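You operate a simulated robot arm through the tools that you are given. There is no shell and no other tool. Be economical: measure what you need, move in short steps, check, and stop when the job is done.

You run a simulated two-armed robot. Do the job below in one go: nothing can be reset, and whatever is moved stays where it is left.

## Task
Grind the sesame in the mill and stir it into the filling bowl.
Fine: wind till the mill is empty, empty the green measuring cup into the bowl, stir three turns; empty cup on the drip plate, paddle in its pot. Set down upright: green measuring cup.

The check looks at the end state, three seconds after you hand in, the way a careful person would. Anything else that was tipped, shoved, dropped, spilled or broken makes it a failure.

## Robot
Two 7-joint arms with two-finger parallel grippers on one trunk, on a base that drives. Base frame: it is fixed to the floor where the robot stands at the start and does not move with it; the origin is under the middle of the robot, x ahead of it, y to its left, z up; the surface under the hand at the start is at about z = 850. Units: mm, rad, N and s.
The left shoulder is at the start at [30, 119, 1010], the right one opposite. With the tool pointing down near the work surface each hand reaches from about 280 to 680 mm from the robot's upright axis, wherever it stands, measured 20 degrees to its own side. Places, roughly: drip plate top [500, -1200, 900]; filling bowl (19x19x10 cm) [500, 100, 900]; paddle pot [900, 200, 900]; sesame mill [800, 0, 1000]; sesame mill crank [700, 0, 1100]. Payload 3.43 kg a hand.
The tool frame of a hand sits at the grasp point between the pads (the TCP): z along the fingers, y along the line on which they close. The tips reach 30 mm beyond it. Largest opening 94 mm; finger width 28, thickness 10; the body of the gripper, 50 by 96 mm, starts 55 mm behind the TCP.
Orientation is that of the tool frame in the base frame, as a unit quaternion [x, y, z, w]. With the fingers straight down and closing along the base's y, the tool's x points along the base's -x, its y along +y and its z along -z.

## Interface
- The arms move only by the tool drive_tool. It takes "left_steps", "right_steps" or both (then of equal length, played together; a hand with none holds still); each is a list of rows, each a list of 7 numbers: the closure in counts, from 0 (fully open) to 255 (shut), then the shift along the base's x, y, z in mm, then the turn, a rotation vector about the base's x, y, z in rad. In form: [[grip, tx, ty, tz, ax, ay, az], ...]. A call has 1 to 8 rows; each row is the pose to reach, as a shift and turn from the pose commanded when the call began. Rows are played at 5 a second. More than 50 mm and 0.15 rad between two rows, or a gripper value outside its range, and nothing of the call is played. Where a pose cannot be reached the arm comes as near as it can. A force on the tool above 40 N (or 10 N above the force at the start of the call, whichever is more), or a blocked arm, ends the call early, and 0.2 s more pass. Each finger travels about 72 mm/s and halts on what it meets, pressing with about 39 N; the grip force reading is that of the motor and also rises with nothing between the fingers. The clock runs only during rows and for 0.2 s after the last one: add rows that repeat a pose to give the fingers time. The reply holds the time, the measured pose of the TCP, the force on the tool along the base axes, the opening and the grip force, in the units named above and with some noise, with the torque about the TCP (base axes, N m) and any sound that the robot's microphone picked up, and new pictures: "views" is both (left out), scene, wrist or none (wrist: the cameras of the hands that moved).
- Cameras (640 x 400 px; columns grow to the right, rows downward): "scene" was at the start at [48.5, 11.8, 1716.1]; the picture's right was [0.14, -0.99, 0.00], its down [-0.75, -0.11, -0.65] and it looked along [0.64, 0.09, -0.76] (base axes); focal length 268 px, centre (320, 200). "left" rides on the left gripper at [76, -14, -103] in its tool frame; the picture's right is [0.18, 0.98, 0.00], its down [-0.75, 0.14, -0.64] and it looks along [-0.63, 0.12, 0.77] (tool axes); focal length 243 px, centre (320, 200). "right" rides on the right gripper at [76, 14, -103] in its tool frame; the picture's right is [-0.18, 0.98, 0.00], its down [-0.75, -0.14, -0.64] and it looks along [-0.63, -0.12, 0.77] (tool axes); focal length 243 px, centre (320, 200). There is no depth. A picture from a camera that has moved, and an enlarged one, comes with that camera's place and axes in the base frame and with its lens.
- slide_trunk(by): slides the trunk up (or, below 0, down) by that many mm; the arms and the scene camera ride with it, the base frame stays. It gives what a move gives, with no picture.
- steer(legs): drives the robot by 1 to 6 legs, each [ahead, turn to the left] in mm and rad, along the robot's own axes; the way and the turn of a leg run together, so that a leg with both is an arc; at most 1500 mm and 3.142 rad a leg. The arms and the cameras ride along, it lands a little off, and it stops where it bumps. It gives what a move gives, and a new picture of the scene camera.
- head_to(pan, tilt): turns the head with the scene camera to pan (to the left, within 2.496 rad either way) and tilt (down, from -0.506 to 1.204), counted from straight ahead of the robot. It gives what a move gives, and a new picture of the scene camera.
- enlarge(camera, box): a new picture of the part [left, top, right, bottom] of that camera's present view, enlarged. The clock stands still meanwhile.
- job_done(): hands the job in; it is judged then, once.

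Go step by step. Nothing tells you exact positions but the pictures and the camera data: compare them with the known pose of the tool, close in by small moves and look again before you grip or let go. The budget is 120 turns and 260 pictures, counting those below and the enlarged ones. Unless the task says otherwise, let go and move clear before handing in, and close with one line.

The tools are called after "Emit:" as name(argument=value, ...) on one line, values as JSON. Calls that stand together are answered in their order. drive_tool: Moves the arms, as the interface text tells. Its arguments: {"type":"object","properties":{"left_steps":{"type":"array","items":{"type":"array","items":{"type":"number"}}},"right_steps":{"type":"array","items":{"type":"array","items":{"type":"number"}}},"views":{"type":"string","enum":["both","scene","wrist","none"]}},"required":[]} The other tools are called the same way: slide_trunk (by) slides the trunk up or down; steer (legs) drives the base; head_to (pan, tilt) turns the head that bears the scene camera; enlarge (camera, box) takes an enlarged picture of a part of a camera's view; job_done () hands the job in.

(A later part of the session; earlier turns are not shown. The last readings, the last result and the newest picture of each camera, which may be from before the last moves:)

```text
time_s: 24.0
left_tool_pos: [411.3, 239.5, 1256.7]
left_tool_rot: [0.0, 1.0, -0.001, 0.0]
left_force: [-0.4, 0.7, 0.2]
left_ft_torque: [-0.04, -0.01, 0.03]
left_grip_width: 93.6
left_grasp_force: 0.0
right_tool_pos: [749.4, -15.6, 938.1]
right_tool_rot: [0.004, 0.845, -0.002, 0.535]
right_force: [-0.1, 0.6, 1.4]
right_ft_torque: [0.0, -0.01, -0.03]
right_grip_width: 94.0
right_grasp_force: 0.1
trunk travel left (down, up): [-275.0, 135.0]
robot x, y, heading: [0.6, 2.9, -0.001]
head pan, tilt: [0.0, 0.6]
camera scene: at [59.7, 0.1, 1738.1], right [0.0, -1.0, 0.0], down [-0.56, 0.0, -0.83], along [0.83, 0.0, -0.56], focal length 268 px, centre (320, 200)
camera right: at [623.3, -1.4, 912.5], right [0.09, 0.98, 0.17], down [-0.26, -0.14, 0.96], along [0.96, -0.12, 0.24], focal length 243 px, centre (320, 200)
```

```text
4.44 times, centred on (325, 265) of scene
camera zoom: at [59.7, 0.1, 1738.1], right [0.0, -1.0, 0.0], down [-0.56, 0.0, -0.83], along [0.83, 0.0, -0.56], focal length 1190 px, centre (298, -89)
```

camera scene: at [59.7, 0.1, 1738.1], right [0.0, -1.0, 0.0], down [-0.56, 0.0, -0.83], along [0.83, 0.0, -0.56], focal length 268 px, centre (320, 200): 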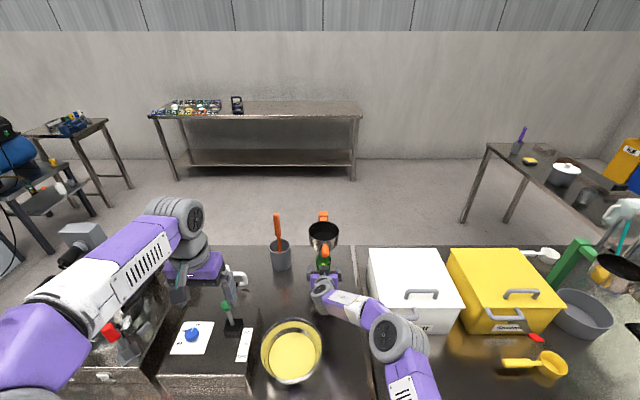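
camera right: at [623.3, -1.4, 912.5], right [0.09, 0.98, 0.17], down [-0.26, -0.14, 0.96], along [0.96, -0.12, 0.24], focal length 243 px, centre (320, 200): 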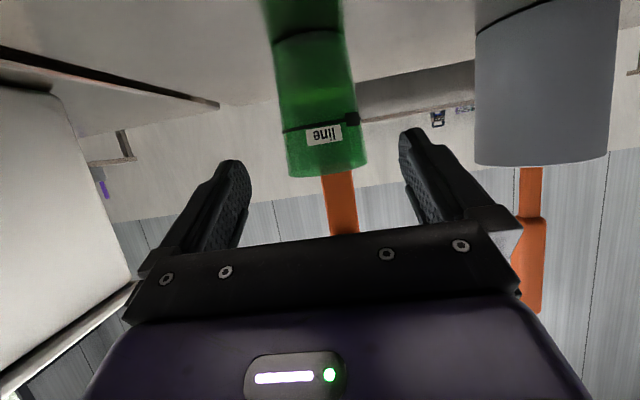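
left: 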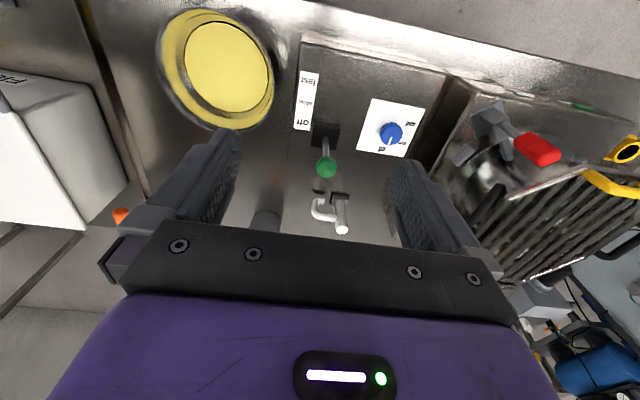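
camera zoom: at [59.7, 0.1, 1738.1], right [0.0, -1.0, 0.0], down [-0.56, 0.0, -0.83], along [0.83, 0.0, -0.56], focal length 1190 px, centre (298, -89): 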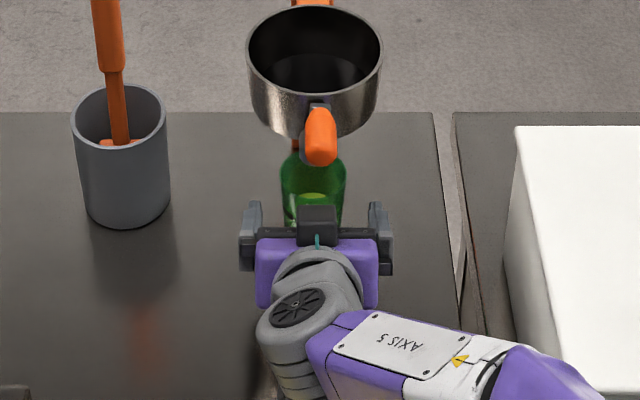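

The cup is centred between the fingers (y ≈ −13). I go in and close.

Emit:
drive_tool(right_steps=[[0, 27, 1, -13, 0, 0, 0], [0, 54, 2, -26, 0, 0, 0], [0, 81, 2, -38, 0, 0, 0], [0, 81, 2, -38, 0, 0, 0], [120, 81, 2, -38, 0, 0, 0], [255, 81, 2, -38, 0, 0, 0], [255, 81, 2, -38, 0, 0, 0], [255, 81, 2, -38, 0, 0, 0]], views="wrist")

Emit:
enlarge(camera="scene", box=[280, 220, 370, 310])

```text
time_s: 25.8
left_tool_pos: [411.9, 240.7, 1256.8]
left_tool_rot: [0.001, 1.0, 0.0, 0.001]
left_force: [-0.1, 0.2, 0.8]
left_ft_torque: [-0.01, 0.01, 0.0]
left_grip_width: 93.8
left_grasp_force: 0.0
right_tool_pos: [797.6, -22.5, 913.5]
right_tool_rot: [0.003, 0.845, -0.001, 0.535]
right_force: [-0.4, 0.7, 1.7]
right_ft_torque: [0.02, 0.0, 0.03]
right_grip_width: 62.6
right_grasp_force: 39.0
right hand out of reach, approached as far as the arm can: row 2, 3, 4, 5, 6, 7, 8
trunk travel left (down, up): [-275.0, 135.0]
robot x, y, heading: [1.9, -0.1, -0.001]
head pan, tilt: [0.0, 0.6]
camera right: at [672.7, -6.8, 888.3], right [0.09, 0.98, 0.17], down [-0.26, -0.14, 0.96], along [0.96, -0.13, 0.24], focal length 243 px, centre (320, 200)
```

right: 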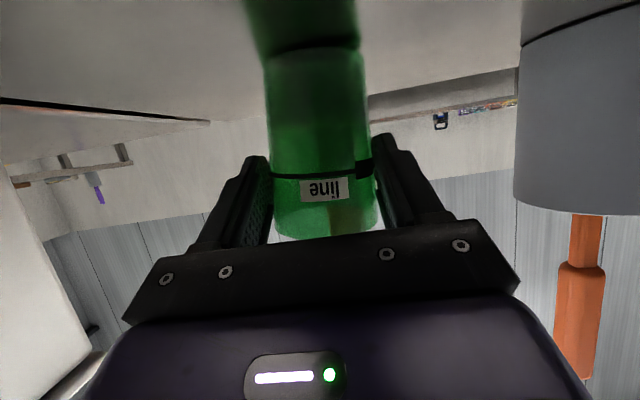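

```text
4.44 times, centred on (325, 265) of scene
camera zoom: at [60.1, 0.6, 1738.1], right [0.0, -1.0, 0.0], down [-0.56, 0.0, -0.83], along [0.83, 0.0, -0.56], focal length 1190 px, centre (298, -89)
```

zoom: 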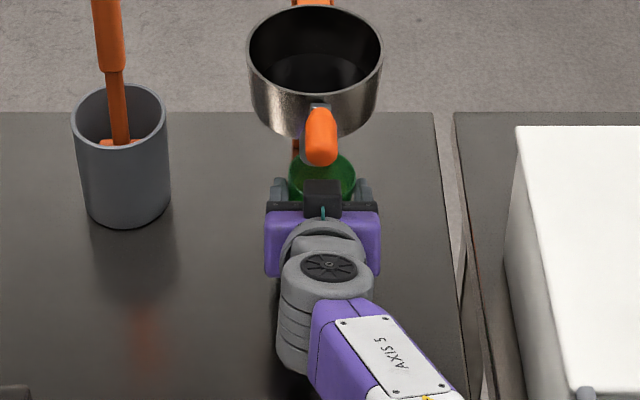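

The arm is at its reach limit, so the grip is only by the fingertips. I lift slightly, draw the cup out 70 mm into the open, set it down there to regrip deeper.

Emit:
drive_tool(right_steps=[[255, 0, 0, 3, 0, 0, 0], [255, 0, 0, 6, 0, 0, 0], [255, -15, 0, 7, 0, 0, 0], [255, -30, 1, 7, 0, 0, 0], [255, -50, 1, 7, 0, 0, 0], [255, -70, 2, 7, 0, 0, 0], [255, -70, 2, 7, 0, 0, 0]])

Emit:
enlarge(camera="scene", box=[280, 220, 370, 310])

```text
time_s: 27.4
left_tool_pos: [412.3, 238.4, 1255.9]
left_tool_rot: [0.001, 1.0, -0.001, -0.001]
left_force: [0.8, 0.1, 0.7]
left_ft_torque: [-0.01, 0.03, -0.02]
left_grip_width: 93.9
left_grasp_force: 0.0
right_tool_pos: [727.5, -20.1, 920.4]
right_tool_rot: [0.003, 0.845, -0.001, 0.535]
right_force: [0.0, 0.3, -2.1]
right_ft_torque: [0.02, 0.03, 0.03]
right_grip_width: 62.0
right_grasp_force: 39.0
trunk travel left (down, up): [-275.0, 135.0]
robot x, y, heading: [-2.4, -2.1, -0.004]
head pan, tilt: [0.0, 0.6]
camera scene: at [60.8, 0.5, 1738.1], right [0.0, -1.0, 0.0], down [-0.57, 0.0, -0.82], along [0.82, 0.0, -0.57], focal length 268 px, centre (320, 200)
camera right: at [602.6, -4.1, 896.2], right [0.09, 0.98, 0.17], down [-0.26, -0.14, 0.96], along [0.96, -0.13, 0.24], focal length 243 px, centre (320, 200)
```

scene: 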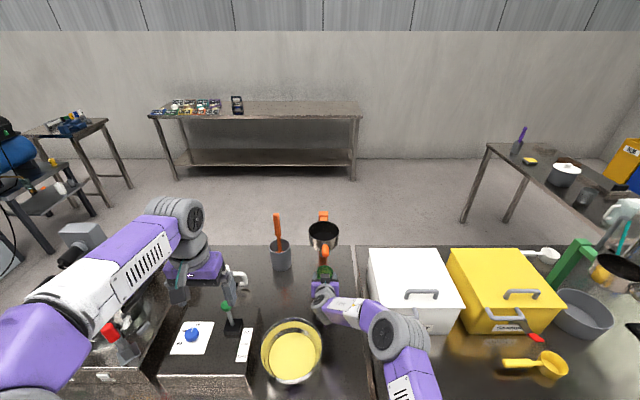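
right: 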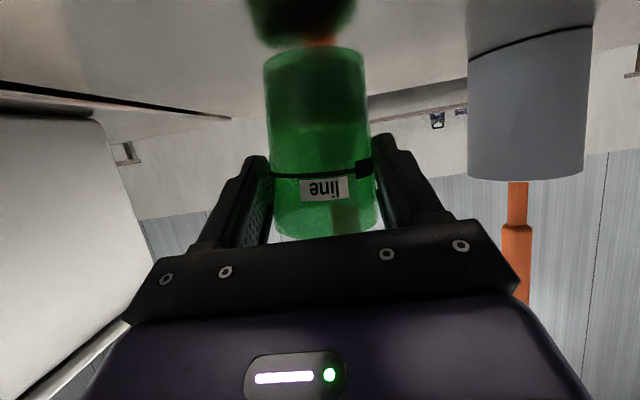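

```text
4.44 times, centred on (325, 265) of scene
camera zoom: at [60.8, 0.5, 1738.1], right [0.0, -1.0, 0.0], down [-0.57, 0.0, -0.82], along [0.82, 0.0, -0.57], focal length 1190 px, centre (298, -89)
```

zoom: 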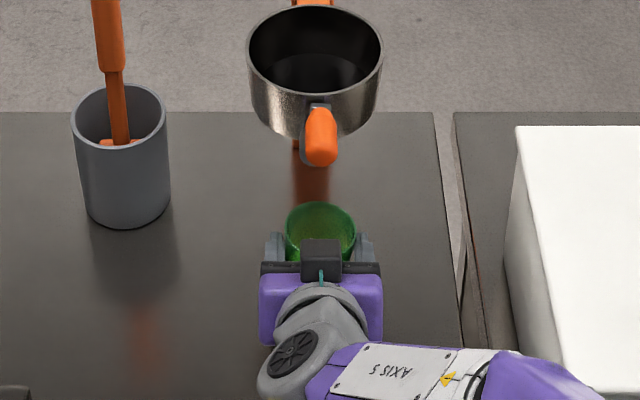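

The cup is held level but only by the tips. I set it down 30 mm nearer, reopen, advance 30 mm and grip again at full pad depth.

Emit:
drive_tool(right_steps=[[255, -30, 0, 0, 0, 0, 0], [255, -30, 0, -4, 0, 0, 0], [255, -30, 0, -7, 0, 0, 0], [60, -30, 0, -7, 0, 0, 0], [40, -30, 0, -7, 0, 0, 0], [40, -15, 0, -10, 0, 0, 0], [40, 0, 0, -14, 0, 0, 0], [40, 0, 0, -14, 0, 0, 0]], views="wrist")

Emit:
drive_tool(right_steps=[[255, 0, 0, 0, 0, 0, 0], [255, 0, 0, 0, 0, 0, 0], [255, 0, 0, 0, 0, 0, 0], [255, 0, 0, 0, 0, 0, 0]], views="wrist")

```text
time_s: 29.2
left_tool_pos: [411.4, 238.6, 1256.2]
left_tool_rot: [0.001, 1.0, -0.001, 0.0]
left_force: [0.0, -0.1, 0.3]
left_ft_torque: [-0.02, 0.05, 0.01]
left_grip_width: 93.9
left_grasp_force: 0.0
right_tool_pos: [728.7, -21.9, 907.2]
right_tool_rot: [0.003, 0.845, -0.001, 0.535]
right_force: [0.5, 0.1, -0.5]
right_ft_torque: [0.01, -0.03, 0.03]
right_grip_width: 79.2
right_grasp_force: 0.1
trunk travel left (down, up): [-275.0, 135.0]
robot x, y, heading: [2.2, -0.8, -0.005]
head pan, tilt: [0.0, 0.6]
camera right: at [603.1, -5.5, 882.1], right [0.09, 0.98, 0.17], down [-0.26, -0.14, 0.96], along [0.96, -0.13, 0.24], focal length 243 px, centre (320, 200)
```

right: 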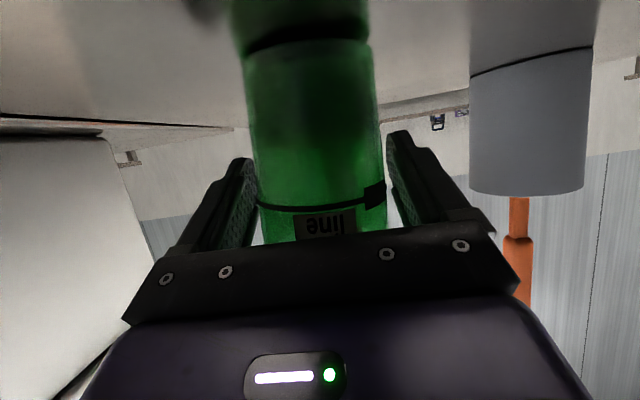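

```text
time_s: 30.2
left_tool_pos: [412.9, 240.5, 1256.6]
left_tool_rot: [0.001, 1.0, 0.0, 0.001]
left_force: [-0.3, -0.4, 0.1]
left_ft_torque: [-0.01, -0.01, 0.03]
left_grip_width: 94.1
left_grasp_force: 0.1
right_tool_pos: [728.4, -21.0, 906.9]
right_tool_rot: [0.003, 0.845, -0.001, 0.535]
right_force: [-0.2, 0.3, 0.0]
right_ft_torque: [0.04, 0.01, 0.0]
right_grip_width: 64.3
right_grasp_force: 38.8
trunk travel left (down, up): [-275.0, 135.0]
robot x, y, heading: [-2.5, -2.6, -0.0]
head pan, tilt: [0.0, 0.6]
camera right: at [603.1, -5.5, 882.0], right [0.09, 0.98, 0.17], down [-0.26, -0.14, 0.96], along [0.96, -0.13, 0.24], focal length 243 px, centre (320, 200)
```

right: 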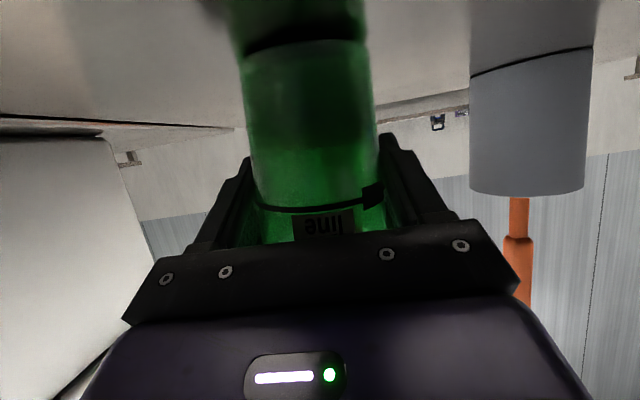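

Solid full-pad grip now. I'll lift the cup 110 mm and locate the bowl precisely.

Emit:
drive_tool(right_steps=[[255, 0, 0, 10, 0, 0, 0], [255, -10, 0, 30, 0, 0, 0], [255, -40, 0, 60, 0, 0, 0], [255, -80, 0, 85, 0, 0, 0], [255, -120, 0, 110, 0, 0, 0], [255, -120, 0, 110, 0, 0, 0]], views="none")

Emit:
head_to(pan=0.1, tilt=0.9)

Emit:
enlarge(camera="scene", box=[260, 140, 380, 290])

```text
time_s: 31.6
left_tool_pos: [412.1, 239.5, 1254.8]
left_tool_rot: [0.001, 1.0, 0.0, -0.001]
left_force: [-0.1, 0.2, 0.7]
left_ft_torque: [0.01, 0.04, 0.03]
left_grip_width: 93.9
left_grasp_force: 0.1
right_tool_pos: [608.4, -20.8, 1016.5]
right_tool_rot: [0.004, 0.845, -0.002, 0.535]
right_force: [0.6, 0.4, -1.8]
right_ft_torque: [0.02, -0.02, 0.0]
right_grip_width: 63.9
right_grasp_force: 39.1
trunk travel left (down, up): [-275.0, 135.0]
robot x, y, heading: [0.8, 0.5, 0.001]
head pan, tilt: [0.0, 0.6]
```

```text
time_s: 32.4
left_tool_pos: [411.9, 239.8, 1256.2]
left_tool_rot: [0.001, 1.0, -0.001, -0.001]
left_force: [-0.2, -0.3, -0.6]
left_ft_torque: [0.0, 0.0, -0.03]
left_grip_width: 93.7
left_grasp_force: 0.0
right_tool_pos: [607.1, -21.6, 1016.3]
right_tool_rot: [0.003, 0.844, -0.002, 0.536]
right_force: [-0.4, -0.2, -2.3]
right_ft_torque: [-0.01, 0.0, -0.01]
right_grip_width: 63.9
right_grasp_force: 38.9
trunk travel left (down, up): [-275.0, 135.0]
robot x, y, heading: [-0.6, -1.3, -0.003]
head pan, tilt: [0.099, 0.901]
camera scene: at [47.2, 7.9, 1713.4], right [0.1, -1.0, 0.0], down [-0.78, -0.08, -0.62], along [0.62, 0.06, -0.78], focal length 268 px, centre (320, 200)
```

scene: 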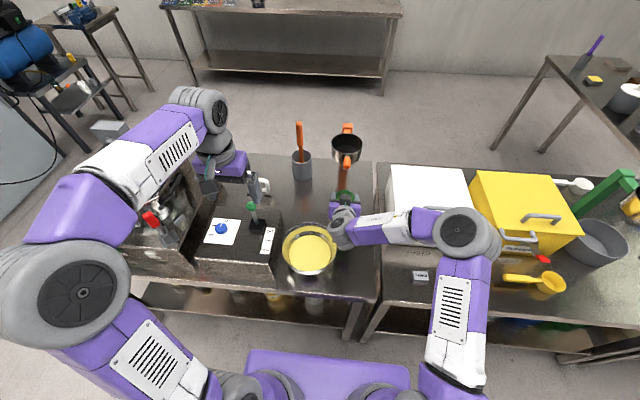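

```text
2.67 times, centred on (320, 215) of scene
camera zoom: at [47.2, 7.9, 1713.4], right [0.1, -1.0, 0.0], down [-0.78, -0.08, -0.62], along [0.62, 0.06, -0.78], focal length 714 px, centre (320, 160)
```

zoom: 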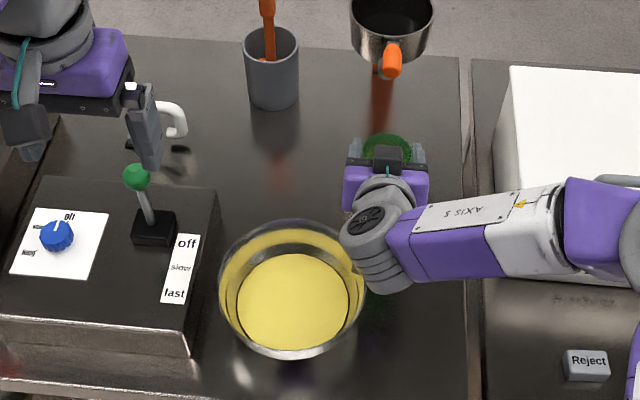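

Bowl centre ≈ (457, 81), rim z ≈ 945. I carry the cup level over the bowl.

Emit:
drive_tool(right_steps=[[255, -35, 15, 15, 0, 0, 0], [255, -75, 35, 20, 0, 0, 0], [255, -115, 55, 20, 0, 0, 0], [255, -152, 78, 20, 0, 0, 0], [255, -152, 78, 20, 0, 0, 0]])

Emit:
enlarge(camera="scene", box=[240, 200, 400, 300])

```text
time_s: 33.6
left_tool_pos: [412.2, 237.9, 1256.6]
left_tool_rot: [0.001, 1.0, 0.0, 0.0]
left_force: [0.5, -0.8, 1.1]
left_ft_torque: [0.01, 0.02, -0.02]
left_grip_width: 94.1
left_grasp_force: 0.1
right_tool_pos: [455.4, 55.4, 1035.7]
right_tool_rot: [0.003, 0.844, -0.001, 0.536]
right_force: [-0.4, -0.3, -2.5]
right_ft_torque: [-0.01, -0.04, 0.0]
right_grip_width: 64.4
right_grasp_force: 39.0
trunk travel left (down, up): [-275.0, 135.0]
robot x, y, heading: [0.5, -1.7, -0.002]
head pan, tilt: [0.099, 0.901]
camera scene: at [47.7, 7.0, 1713.3], right [0.1, -1.0, 0.0], down [-0.78, -0.08, -0.62], along [0.62, 0.06, -0.78], focal length 268 px, centre (320, 200)
camera right: at [330.0, 71.3, 1011.1], right [0.09, 0.98, 0.17], down [-0.26, -0.14, 0.96], along [0.96, -0.13, 0.24], focal length 243 px, centre (320, 200)
```

scene: 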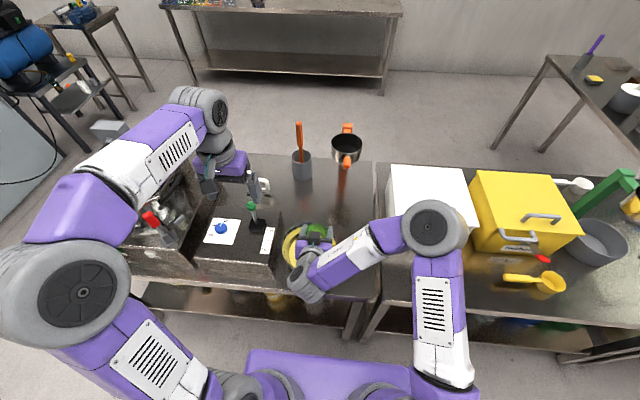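
right: 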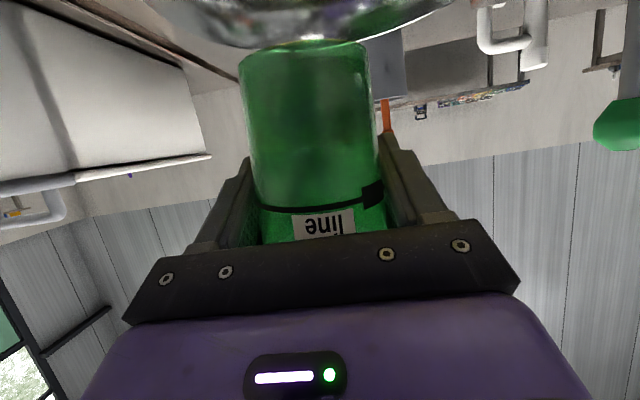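

```text
4.00 times, centred on (320, 250) of scene
camera zoom: at [47.7, 7.0, 1713.3], right [0.1, -1.0, 0.0], down [-0.78, -0.08, -0.62], along [0.62, 0.06, -0.78], focal length 1071 px, centre (320, 0)
```

zoom: 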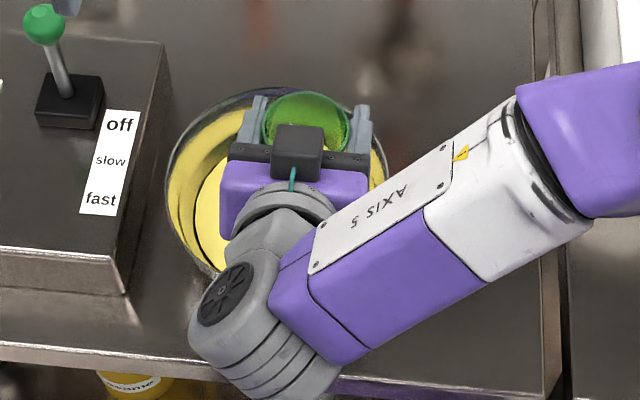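

Cup is over the bowl (bowl centre y 81). I roll it to the left about x, lip falling near the bowl centre.

Emit:
drive_tool(right_steps=[[255, 0, 0, 4, -0.14, 0, 0], [255, 0, 0, 8, -0.28, 0, 0], [255, 0, 0, 12, -0.42, 0, 0], [255, 0, 0, 16, -0.56, 0, 0], [255, 0, 0, 20, -0.7, 0, 0], [255, 0, 0, 20, -0.84, 0, 0], [255, 0, 0, 20, -0.98, 0, 0], [255, 0, 0, 20, -1.12, 0, 0]])

Emit:
enlarge(camera="scene", box=[240, 200, 400, 300])

```text
time_s: 35.4
left_tool_pos: [411.1, 240.8, 1257.3]
left_tool_rot: [0.001, 1.0, 0.0, -0.001]
left_force: [-0.1, 0.6, -1.1]
left_ft_torque: [0.0, -0.03, 0.06]
left_grip_width: 94.1
left_grasp_force: 0.0
right_tool_pos: [455.3, 57.9, 1056.7]
right_tool_rot: [-0.281, 0.714, -0.451, 0.456]
right_force: [0.0, 0.9, -2.0]
right_ft_torque: [0.09, -0.04, -0.01]
right_grip_width: 64.2
right_grasp_force: 38.8
trunk travel left (down, up): [-275.0, 135.0]
robot x, y, heading: [-1.3, 0.2, -0.006]
head pan, tilt: [0.099, 0.901]
camera scene: at [47.1, 8.4, 1713.3], right [0.1, -1.0, 0.0], down [-0.78, -0.08, -0.62], along [0.62, 0.06, -0.78], focal length 268 px, centre (320, 200)
camera right: at [330.4, 41.9, 1031.9], right [0.09, 0.58, -0.81], down [-0.26, 0.8, 0.54], along [0.96, 0.16, 0.22], focal length 243 px, centre (320, 200)
```

scene: 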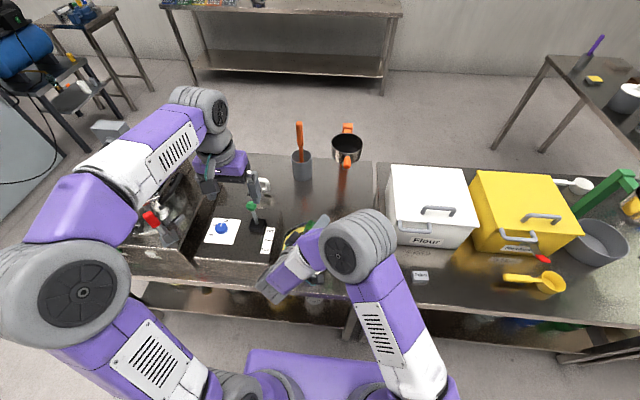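
right: 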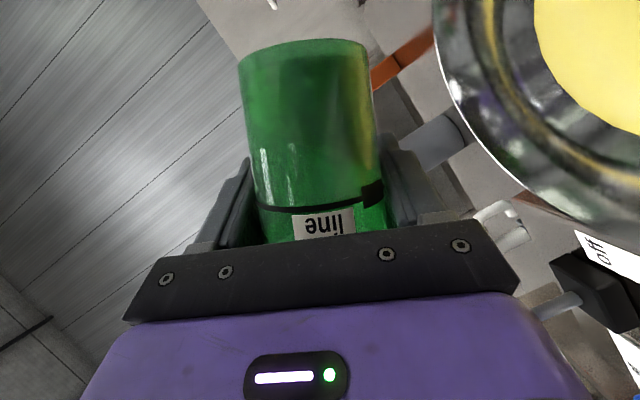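

```text
4.00 times, centred on (320, 250) of scene
camera zoom: at [47.1, 8.4, 1713.3], right [0.1, -1.0, 0.0], down [-0.78, -0.08, -0.62], along [0.62, 0.06, -0.78], focal length 1071 px, centre (320, 0)
```

zoom: 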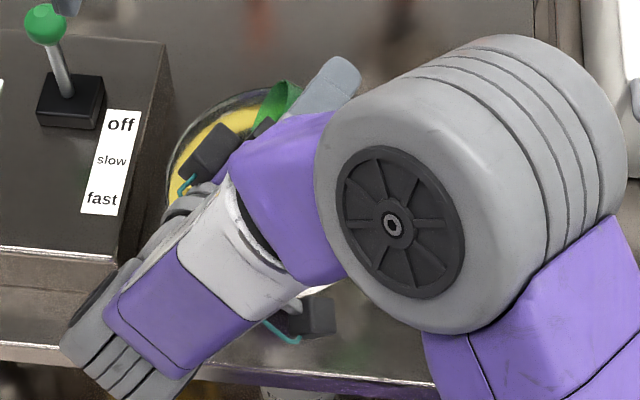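

Rolling further is clear of the box and lever; I complete the tilt to about 125°.

Emit:
drive_tool(right_steps=[[255, 0, 0, 4, -0.14, 0, 0], [255, 0, 2, 8, -0.28, 0, 0], [255, 0, 4, 12, -0.42, 0, 0], [255, 0, 6, 16, -0.56, 0, 0], [255, 0, 8, 16, -0.7, 0, 0], [255, 0, 10, 16, -0.84, 0, 0], [255, 0, 12, 16, -0.98, 0, 0], [255, 0, 14, 16, -1.12, 0, 0]])

Emit:
enlarge(camera="scene", box=[240, 200, 400, 300])

```text
time_s: 37.2
left_tool_pos: [411.3, 239.8, 1255.0]
left_tool_rot: [0.001, 1.0, 0.0, -0.001]
left_force: [-0.1, 0.0, 0.0]
left_ft_torque: [-0.03, 0.0, -0.01]
left_grip_width: 94.0
left_grasp_force: 0.1
right_tool_pos: [455.9, 71.1, 1073.6]
right_tool_rot: [0.481, -0.366, 0.762, -0.235]
right_force: [0.3, 0.4, -1.7]
right_ft_torque: [0.03, -0.06, -0.01]
right_grip_width: 64.3
right_grasp_force: 38.8
trunk travel left (down, up): [-275.0, 135.0]
robot x, y, heading: [1.0, 0.6, -0.001]
head pan, tilt: [0.099, 0.901]
camera scene: at [47.0, 8.1, 1713.3], right [0.1, -1.0, 0.0], down [-0.78, -0.08, -0.62], along [0.62, 0.06, -0.78], focal length 268 px, centre (320, 200)
camera right: at [329.9, 42.5, 1076.5], right [0.09, -0.48, -0.87], down [-0.26, 0.83, -0.49], along [0.96, 0.27, -0.05], focal length 243 px, centre (320, 200)
```

scene: 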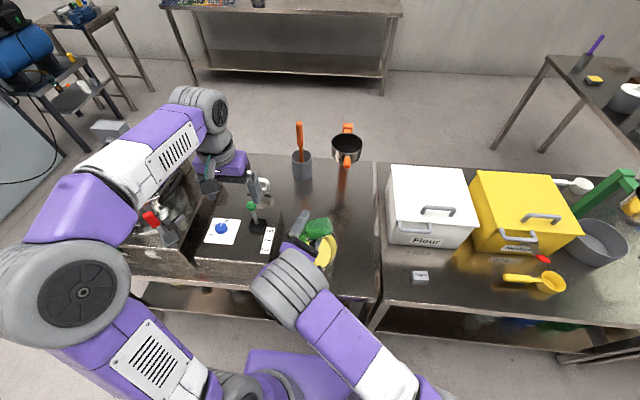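
right: 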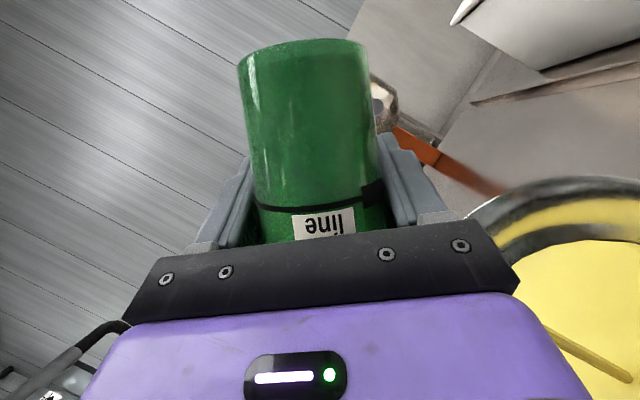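

```text
4.00 times, centred on (320, 250) of scene
camera zoom: at [47.0, 8.1, 1713.3], right [0.1, -1.0, 0.0], down [-0.78, -0.08, -0.62], along [0.62, 0.06, -0.78], focal length 1071 px, centre (320, 0)
```

zoom: 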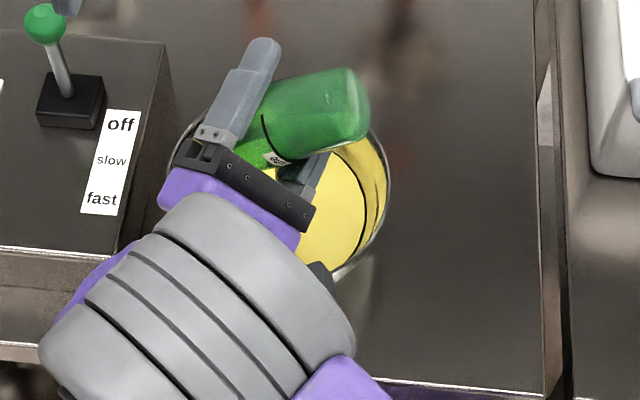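

A thin stream is falling into the bowl. I tilt a bit more and hold to let it empty.

Emit:
drive_tool(right_steps=[[255, 0, 0, 0, -0.12, 0, 0], [255, 0, 0, 0, -0.24, 0, 0], [255, 0, 0, 0, -0.36, 0, 0], [255, 0, 0, 0, -0.36, 0, 0], [255, 0, 0, 0, -0.36, 0, 0], [255, 0, 0, 0, -0.36, 0, 0], [255, 0, 0, 0, -0.36, 0, 0], [255, 0, 0, 0, -0.36, 0, 0]])

Emit:
enlarge(camera="scene", box=[280, 210, 360, 280])

```text
time_s: 39.0
left_tool_pos: [410.4, 239.9, 1256.7]
left_tool_rot: [0.001, 1.0, -0.001, 0.0]
left_force: [0.0, 0.4, 0.0]
left_ft_torque: [0.02, -0.03, 0.01]
left_grip_width: 94.3
left_grasp_force: 0.1
right_tool_pos: [456.5, 72.7, 1072.0]
right_tool_rot: [0.515, -0.224, 0.815, -0.147]
right_force: [0.6, 0.0, -1.4]
right_ft_torque: [0.02, -0.03, -0.02]
right_grip_width: 64.1
right_grasp_force: 38.7
trunk travel left (down, up): [-275.0, 135.0]
robot x, y, heading: [-2.2, -1.7, 0.0]
head pan, tilt: [0.099, 0.901]
camera scene: at [47.1, 7.9, 1713.3], right [0.1, -1.0, 0.0], down [-0.78, -0.08, -0.62], along [0.62, 0.06, -0.78], focal length 268 px, centre (320, 200)
camera right: at [329.9, 45.8, 1086.4], right [0.09, -0.76, -0.65], down [-0.26, 0.61, -0.75], along [0.96, 0.23, -0.14], focal length 243 px, centre (320, 200)
```

scene: 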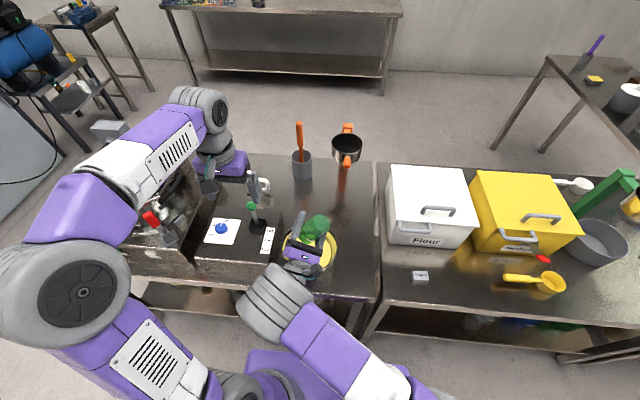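
right: 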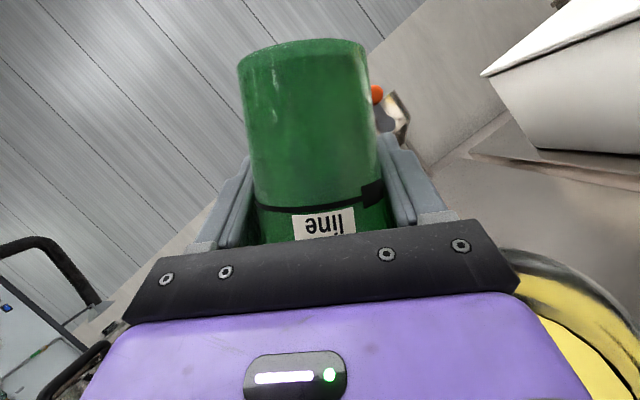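

```text
5.71 times, centred on (320, 245) of scene
camera zoom: at [47.1, 7.9, 1713.3], right [0.1, -1.0, 0.0], down [-0.78, -0.08, -0.62], along [0.62, 0.06, -0.78], focal length 1530 px, centre (320, -57)
```

zoom: 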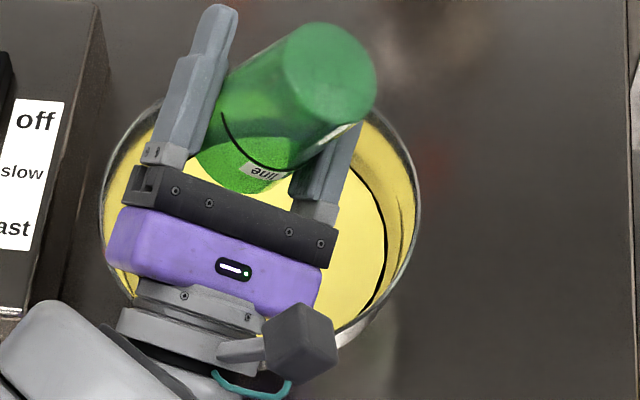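

The cup is inverted and looks clear. I roll back upright over the bowl.

Emit:
drive_tool(right_steps=[[255, 0, 0, 0, 0.145, 0, 0], [255, 0, 0, 0, 0.29, 0, 0], [255, 0, -4, 0, 0.435, 0, 0], [255, 0, -6, 0, 0.58, 0, 0], [255, 0, -8, 0, 0.725, 0, 0], [255, 0, -10, 0, 0.87, 0, 0], [255, 0, -12, 0, 1.015, 0, 0], [255, 0, -14, 0, 1.16, 0, 0]], views="none")

Emit:
drive_tool(right_steps=[[255, 0, 0, 0, 0.145, 0, 0], [255, 0, 0, 0, 0.29, 0, 0], [255, 0, 0, 0, 0.435, 0, 0], [255, 0, 0, 0, 0.58, 0, 0], [255, 0, 0, 0, 0.725, 0, 0], [255, 0, 0, 0, 0.87, 0, 0], [255, 0, 0, 0, 1.015, 0, 0], [255, 0, 0, 0, 1.16, 0, 0]], views="none")

Emit:
drive_tool(right_steps=[[255, 0, 0, 0, 0.14, 0, 0], [255, 0, 0, 0, 0.28, 0, 0], [255, 0, 0, 0, 0.28, 0, 0]], views="wrist")

Emit:
enlarge(camera="scene", box=[280, 200, 360, 280])

```text
time_s: 40.8
left_tool_pos: [410.4, 240.4, 1255.8]
left_tool_rot: [0.001, 1.0, 0.0, 0.0]
left_force: [-0.4, -0.1, -0.2]
left_ft_torque: [0.01, -0.02, 0.03]
left_grip_width: 93.9
left_grasp_force: 0.0
right_tool_pos: [456.8, 59.6, 1071.4]
right_tool_rot: [-0.35, 0.635, -0.558, 0.404]
right_force: [0.4, 0.9, -1.6]
right_ft_torque: [0.04, -0.03, -0.04]
right_grip_width: 64.1
right_grasp_force: 39.0
trunk travel left (down, up): [-275.0, 135.0]
robot x, y, heading: [-2.1, -1.4, -0.001]
head pan, tilt: [0.099, 0.901]
```

```text
time_s: 42.6
left_tool_pos: [411.6, 240.2, 1257.0]
left_tool_rot: [0.0, 1.0, 0.0, 0.0]
left_force: [0.6, -0.6, 0.2]
left_ft_torque: [0.01, 0.05, -0.01]
left_grip_width: 94.2
left_grasp_force: 0.1
right_tool_pos: [455.5, 56.8, 1071.8]
right_tool_rot: [-0.071, 0.837, -0.117, 0.53]
right_force: [1.1, 0.1, -1.1]
right_ft_torque: [0.04, -0.05, 0.0]
right_grip_width: 63.8
right_grasp_force: 38.7
trunk travel left (down, up): [-275.0, 135.0]
robot x, y, heading: [-1.3, -2.7, -0.002]
head pan, tilt: [0.099, 0.901]
```

```text
time_s: 43.4
left_tool_pos: [411.7, 240.1, 1255.9]
left_tool_rot: [0.0, 1.0, -0.001, 0.0]
left_force: [0.6, -0.8, 0.1]
left_ft_torque: [0.02, 0.0, 0.0]
left_grip_width: 94.0
left_grasp_force: 0.0
right_tool_pos: [454.9, 56.1, 1072.3]
right_tool_rot: [0.004, 0.844, -0.001, 0.536]
right_force: [-1.1, -0.4, -1.5]
right_ft_torque: [0.0, -0.04, 0.0]
right_grip_width: 64.0
right_grasp_force: 39.2
trunk travel left (down, up): [-275.0, 135.0]
robot x, y, heading: [-3.7, -2.0, 0.002]
head pan, tilt: [0.099, 0.901]
camera right: at [330.1, 72.5, 1047.2], right [0.09, 0.98, 0.17], down [-0.26, -0.14, 0.96], along [0.96, -0.13, 0.24], focal length 243 px, centre (320, 200)
```

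right: 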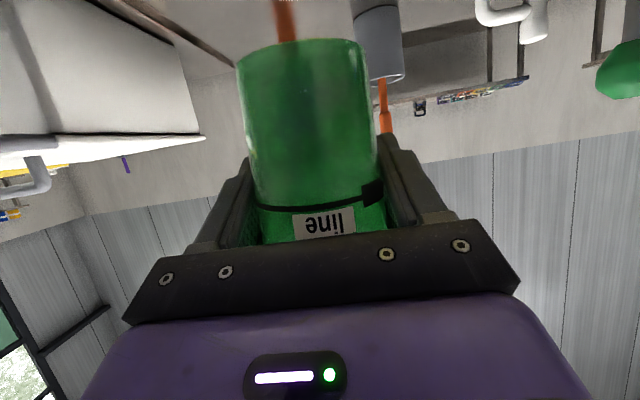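

```text
5.00 times, centred on (320, 240) of scene
camera zoom: at [47.0, 8.2, 1713.3], right [0.1, -1.0, 0.0], down [-0.78, -0.08, -0.62], along [0.62, 0.06, -0.78], focal length 1339 px, centre (320, 0)
```

zoom: 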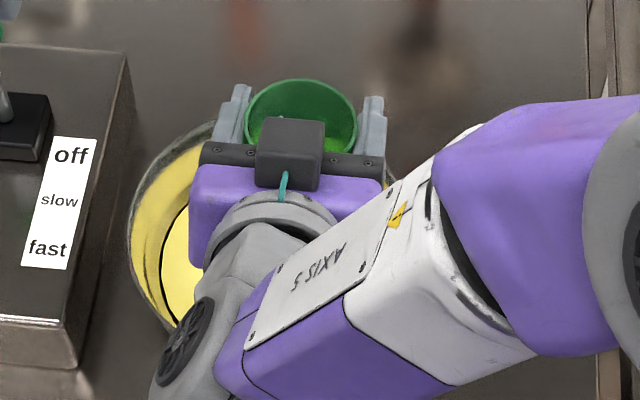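

Cup upright again. I move it off the bowl and look into it.

Emit:
drive_tool(right_steps=[[255, 30, -25, 5, 0, 0, 0], [255, 60, -50, 5, 0, 0, 0], [255, 90, -75, 5, 0, 0, 0], [255, 120, -95, 5, 0, 0, 0], [255, 120, -95, 5, 0, 0, 0]], views="scene")

Emit:
enlarge(camera="scene", box=[310, 180, 370, 230])

Emit:
enlarge(camera="scene", box=[270, 210, 350, 290])

```text
time_s: 44.6
left_tool_pos: [410.6, 239.8, 1257.0]
left_tool_rot: [0.001, 1.0, -0.001, 0.0]
left_force: [0.9, 0.1, -0.1]
left_ft_torque: [0.01, -0.01, 0.04]
left_grip_width: 93.8
left_grasp_force: 0.2
right_tool_pos: [576.8, -38.7, 1076.2]
right_tool_rot: [0.003, 0.844, -0.002, 0.536]
right_force: [0.0, 0.1, -0.6]
right_ft_torque: [0.01, 0.03, -0.04]
right_grip_width: 63.9
right_grasp_force: 38.6
trunk travel left (down, up): [-275.0, 135.0]
robot x, y, heading: [-0.2, -2.5, -0.001]
head pan, tilt: [0.099, 0.901]
camera scene: at [46.6, 8.5, 1713.3], right [0.1, -1.0, 0.0], down [-0.78, -0.08, -0.62], along [0.62, 0.06, -0.78], focal length 268 px, centre (320, 200)
```

scene: 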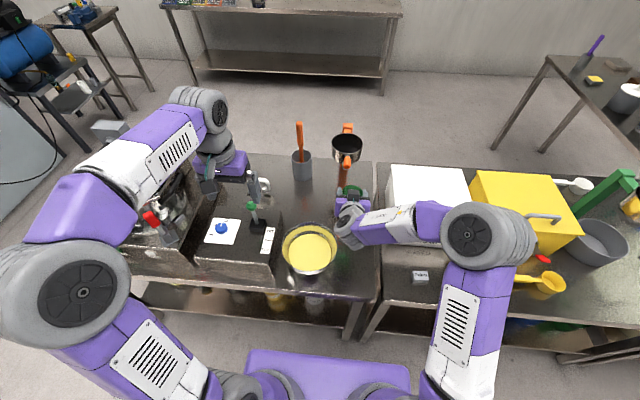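

```text
8.00 times, centred on (340, 205) of scene
camera zoom: at [46.6, 8.5, 1713.3], right [0.1, -1.0, 0.0], down [-0.78, -0.08, -0.62], along [0.62, 0.06, -0.78], focal length 2143 px, centre (160, 160)
```

zoom: 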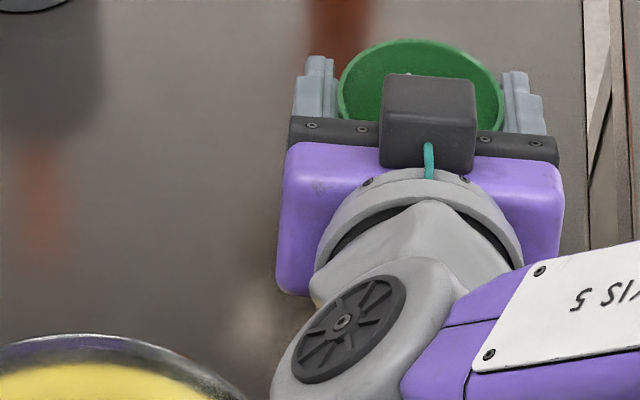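

```text
5.00 times, centred on (310, 250) of scene
camera zoom: at [46.6, 8.5, 1713.3], right [0.1, -1.0, 0.0], down [-0.78, -0.08, -0.62], along [0.62, 0.06, -0.78], focal length 1339 px, centre (370, -50)
```

zoom: 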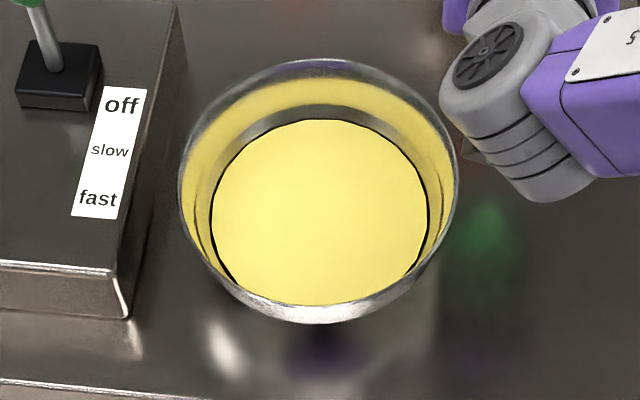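

The cup looks empty but the wrist camera hides its bottom. I yaw the hand and lower a little to look inside properly.

Emit:
drive_tool(right_steps=[[255, -10, 0, 0, 0, 0, 0.14], [255, -20, 0, 0, 0, 0, 0.28], [255, -30, 0, 0, 0, 0, 0.42], [255, -40, 0, 0, 0, 0, 0.56], [255, -50, 0, 0, 0, 0, 0.7]], views="none")

Emit:
enlarge(camera="scene", box=[310, 180, 370, 230])

```text
time_s: 45.8
left_tool_pos: [411.2, 239.6, 1255.2]
left_tool_rot: [0.0, 1.0, -0.001, 0.001]
left_force: [0.1, -0.1, -0.8]
left_ft_torque: [0.03, 0.02, 0.0]
left_grip_width: 94.2
left_grasp_force: 0.0
right_tool_pos: [526.2, -38.8, 1077.0]
right_tool_rot: [-0.287, 0.793, 0.183, 0.505]
right_force: [0.1, 0.1, -1.4]
right_ft_torque: [-0.04, -0.02, 0.03]
right_grip_width: 64.2
right_grasp_force: 39.3
trunk travel left (down, up): [-275.0, 135.0]
robot x, y, heading: [0.4, -0.3, -0.004]
head pan, tilt: [0.099, 0.901]
```

```text
8.00 times, centred on (340, 205) of scene
camera zoom: at [47.1, 6.9, 1713.3], right [0.1, -1.0, 0.0], down [-0.78, -0.08, -0.62], along [0.62, 0.06, -0.78], focal length 2143 px, centre (160, 160)
```

zoom: 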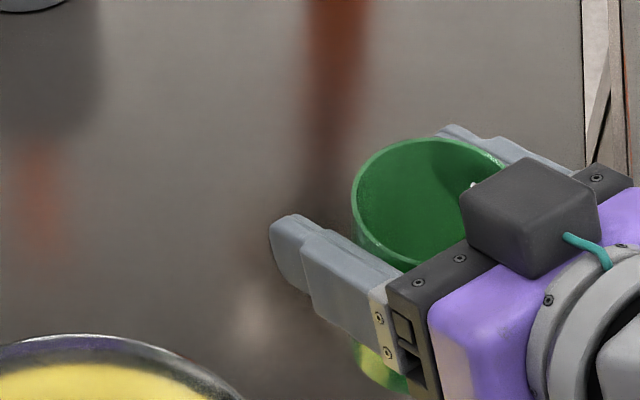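

The cup is empty inside. For the paddle (handle ≈ (867, 165, 1018–1134)) I must get ~60 mm closer, so I look down at the gap between base and table.

Emit:
head_to(pan=0.0, tilt=1.2)

```text
time_s: 46.6
left_tool_pos: [412.0, 239.4, 1255.8]
left_tool_rot: [0.001, 1.0, -0.001, 0.0]
left_force: [-1.2, -0.9, 0.6]
left_ft_torque: [-0.02, -0.02, 0.01]
left_grip_width: 94.0
left_grasp_force: 0.1
right_tool_pos: [526.9, -37.3, 1076.9]
right_tool_rot: [-0.287, 0.794, 0.182, 0.503]
right_force: [0.6, -0.2, -1.0]
right_ft_torque: [0.0, -0.04, -0.01]
right_grip_width: 64.0
right_grasp_force: 38.7
trunk travel left (down, up): [-275.0, 135.0]
robot x, y, heading: [1.8, 1.8, -0.002]
head pan, tilt: [0.0, 1.201]
camera scene: at [27.9, 0.5, 1693.5], right [0.0, -1.0, 0.0], down [-0.93, 0.0, -0.36], along [0.36, 0.0, -0.93], focal length 268 px, centre (320, 200)
```

scene: 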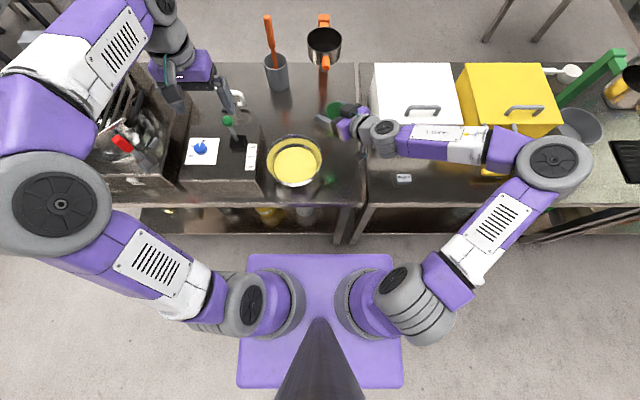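

There is at least 80 mm of gap ahead of the base. I drive ahead 65 mm.

Emit:
steer(legs=[[65, 0]])

Emit:
head_to(pan=0.1, tilt=0.75)

```text
time_s: 47.6
left_tool_pos: [478.2, 239.1, 1255.9]
left_tool_rot: [0.001, 1.0, -0.001, -0.001]
left_force: [0.3, -0.7, -0.6]
left_ft_torque: [-0.01, 0.03, -0.02]
left_grip_width: 93.9
left_grasp_force: 0.0
right_tool_pos: [591.4, -39.4, 1076.5]
right_tool_rot: [-0.286, 0.795, 0.182, 0.503]
right_force: [0.8, 0.6, -1.3]
right_ft_torque: [0.02, -0.01, 0.05]
right_grip_width: 63.7
right_grasp_force: 38.6
trunk travel left (down, up): [-275.0, 135.0]
robot x, y, heading: [66.8, -3.6, -0.001]
head pan, tilt: [0.0, 1.201]
camera scene: at [94.1, 0.3, 1693.5], right [0.0, -1.0, 0.0], down [-0.93, 0.0, -0.36], along [0.36, 0.0, -0.93], focal length 268 px, centre (320, 200)
```

scene: 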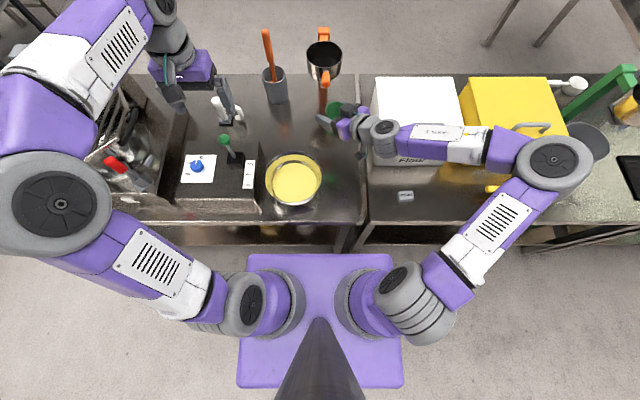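

```text
time_s: 48.5
left_tool_pos: [475.8, 240.2, 1257.1]
left_tool_rot: [0.002, 1.0, 0.0, 0.001]
left_force: [0.1, 0.7, 0.3]
left_ft_torque: [0.04, -0.01, -0.06]
left_grip_width: 94.2
left_grasp_force: 0.0
right_tool_pos: [589.8, -38.3, 1077.2]
right_tool_rot: [-0.286, 0.795, 0.182, 0.503]
right_force: [0.2, 0.4, -1.8]
right_ft_torque: [0.02, -0.03, 0.02]
right_grip_width: 64.0
right_grasp_force: 38.7
trunk travel left (down, up): [-275.0, 135.0]
robot x, y, heading: [67.1, 0.2, -0.001]
head pan, tilt: [0.099, 0.75]
camera scene: at [119.0, 8.4, 1725.1], right [0.1, -1.0, 0.0], down [-0.68, -0.07, -0.73], along [0.73, 0.07, -0.68], focal length 268 px, centre (320, 200)
```

scene: 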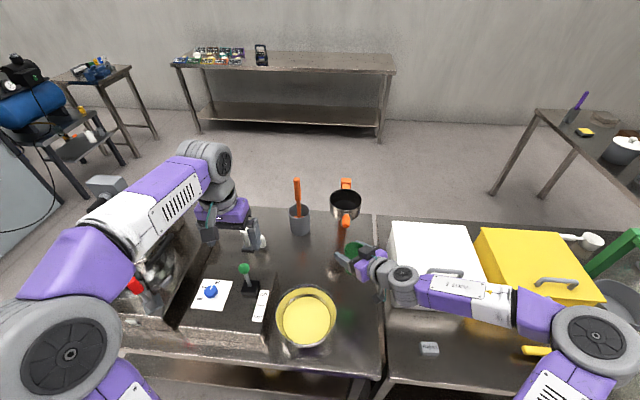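

Now the left hand: pitch it towards horizontal and move towards the paddle handle, staying high.

Emit:
drive_tool(left_steps=[[0, 10, -6, 0, 0, -0.15, 0], [0, 20, -12, -5, 0, -0.3, 0], [0, 35, -18, -10, 0, -0.45, 0], [0, 50, -24, -20, 0, -0.6, 0], [0, 70, -32, -32, 0, -0.75, 0], [0, 90, -38, -45, 0, -0.9, 0], [0, 110, -44, -60, 0, -1.05, 0], [0, 130, -50, -75, 0, -1.2, 0]], right_steps=[[255, 0, -8, 6, 0, 0, 0], [255, 0, -16, 12, 0, 0, 0], [255, 0, -24, 18, 0, 0, 0], [255, 0, -32, 24, 0, 0, 0], [255, 0, -40, 30, 0, 0, 0], [255, -10, -50, 36, 0, 0, 0], [255, -20, -60, 42, 0, 0, 0], [255, -30, -70, 48, 0, 0, 0]], views="scene")

Emit:
drive_tool(left_steps=[[0, 25, -6, -20, 0, -0.1, 0], [0, 50, -12, -40, 0, -0.2, 0], [0, 75, -18, -60, 0, -0.3, 0], [0, 95, -24, -80, 0, -0.37, 0], [0, 95, -24, -100, 0, -0.37, 0], [0, 95, -24, -100, 0, -0.37, 0]])

Emit:
enlarge(camera="scene", box=[250, 160, 370, 240])

```text
time_s: 50.3
left_tool_pos: [608.8, 188.4, 1180.0]
left_tool_rot: [-0.004, 0.827, -0.002, 0.563]
left_force: [0.7, -1.4, 1.4]
left_ft_torque: [0.0, 0.05, 0.04]
left_grip_width: 93.9
left_grasp_force: 0.0
right_tool_pos: [560.2, -107.7, 1125.9]
right_tool_rot: [-0.286, 0.795, 0.181, 0.504]
right_force: [0.3, 0.4, -2.1]
right_ft_torque: [-0.01, 0.02, 0.0]
right_grip_width: 63.8
right_grasp_force: 39.2
trunk travel left (down, up): [-275.0, 135.0]
robot x, y, heading: [62.0, -1.6, -0.002]
head pan, tilt: [0.099, 0.75]
camera scene: at [119.8, 8.5, 1725.2], right [0.1, -1.0, 0.0], down [-0.68, -0.07, -0.73], along [0.73, 0.07, -0.68], focal length 268 px, centre (320, 200)
```

scene: 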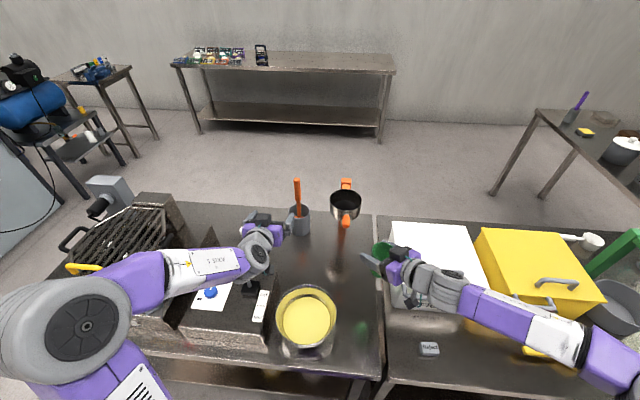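

```text
time_s: 51.7
left_tool_pos: [650.0, 179.5, 1141.5]
left_tool_rot: [0.018, 0.775, -0.009, 0.632]
left_force: [-0.7, -0.7, -0.3]
left_ft_torque: [0.01, 0.0, -0.03]
left_grip_width: 94.1
left_grasp_force: 0.0
left hand out of reach, approached as far as the arm can: row 2, 3, 4, 5, 6
right_tool_pos: [559.5, -107.5, 1125.9]
right_tool_rot: [-0.286, 0.795, 0.181, 0.504]
right_force: [0.0, -0.1, -0.6]
right_ft_torque: [0.01, -0.01, -0.01]
right_grip_width: 64.1
right_grasp_force: 38.7
trunk travel left (down, up): [-275.0, 135.0]
robot x, y, heading: [63.9, -0.1, 0.003]
head pan, tilt: [0.099, 0.75]
camera scene: at [119.6, 9.6, 1725.2], right [0.1, -1.0, 0.0], down [-0.68, -0.07, -0.73], along [0.73, 0.07, -0.68], focal length 268 px, centre (320, 200)
camera left: at [535.1, 170.3, 1088.9], right [0.0, 0.99, -0.17], down [-0.47, 0.15, 0.87], along [0.88, 0.08, 0.46], focal length 243 px, centre (320, 200)
```

scene: 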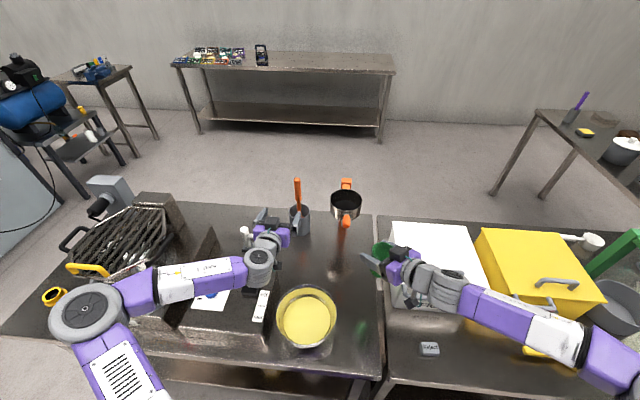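
left: 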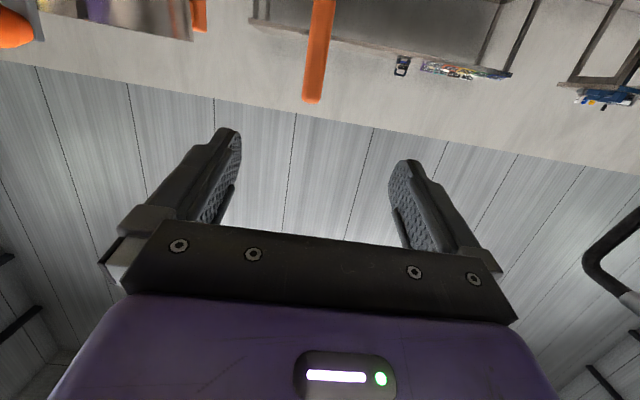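

```text
5.00 times, centred on (310, 200) of scene
camera zoom: at [119.6, 9.6, 1725.2], right [0.1, -1.0, 0.0], down [-0.68, -0.07, -0.73], along [0.73, 0.07, -0.68], focal length 1339 px, centre (370, 200)
```

zoom: 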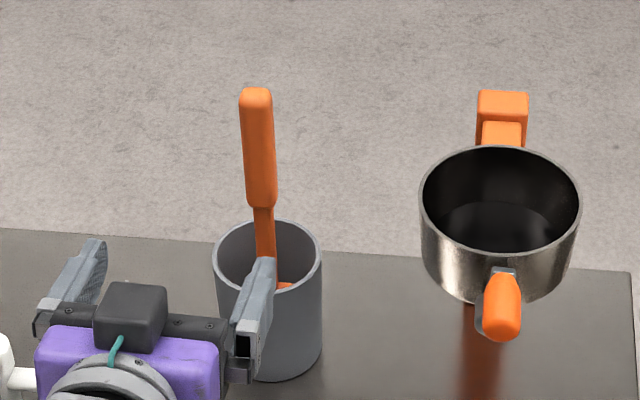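

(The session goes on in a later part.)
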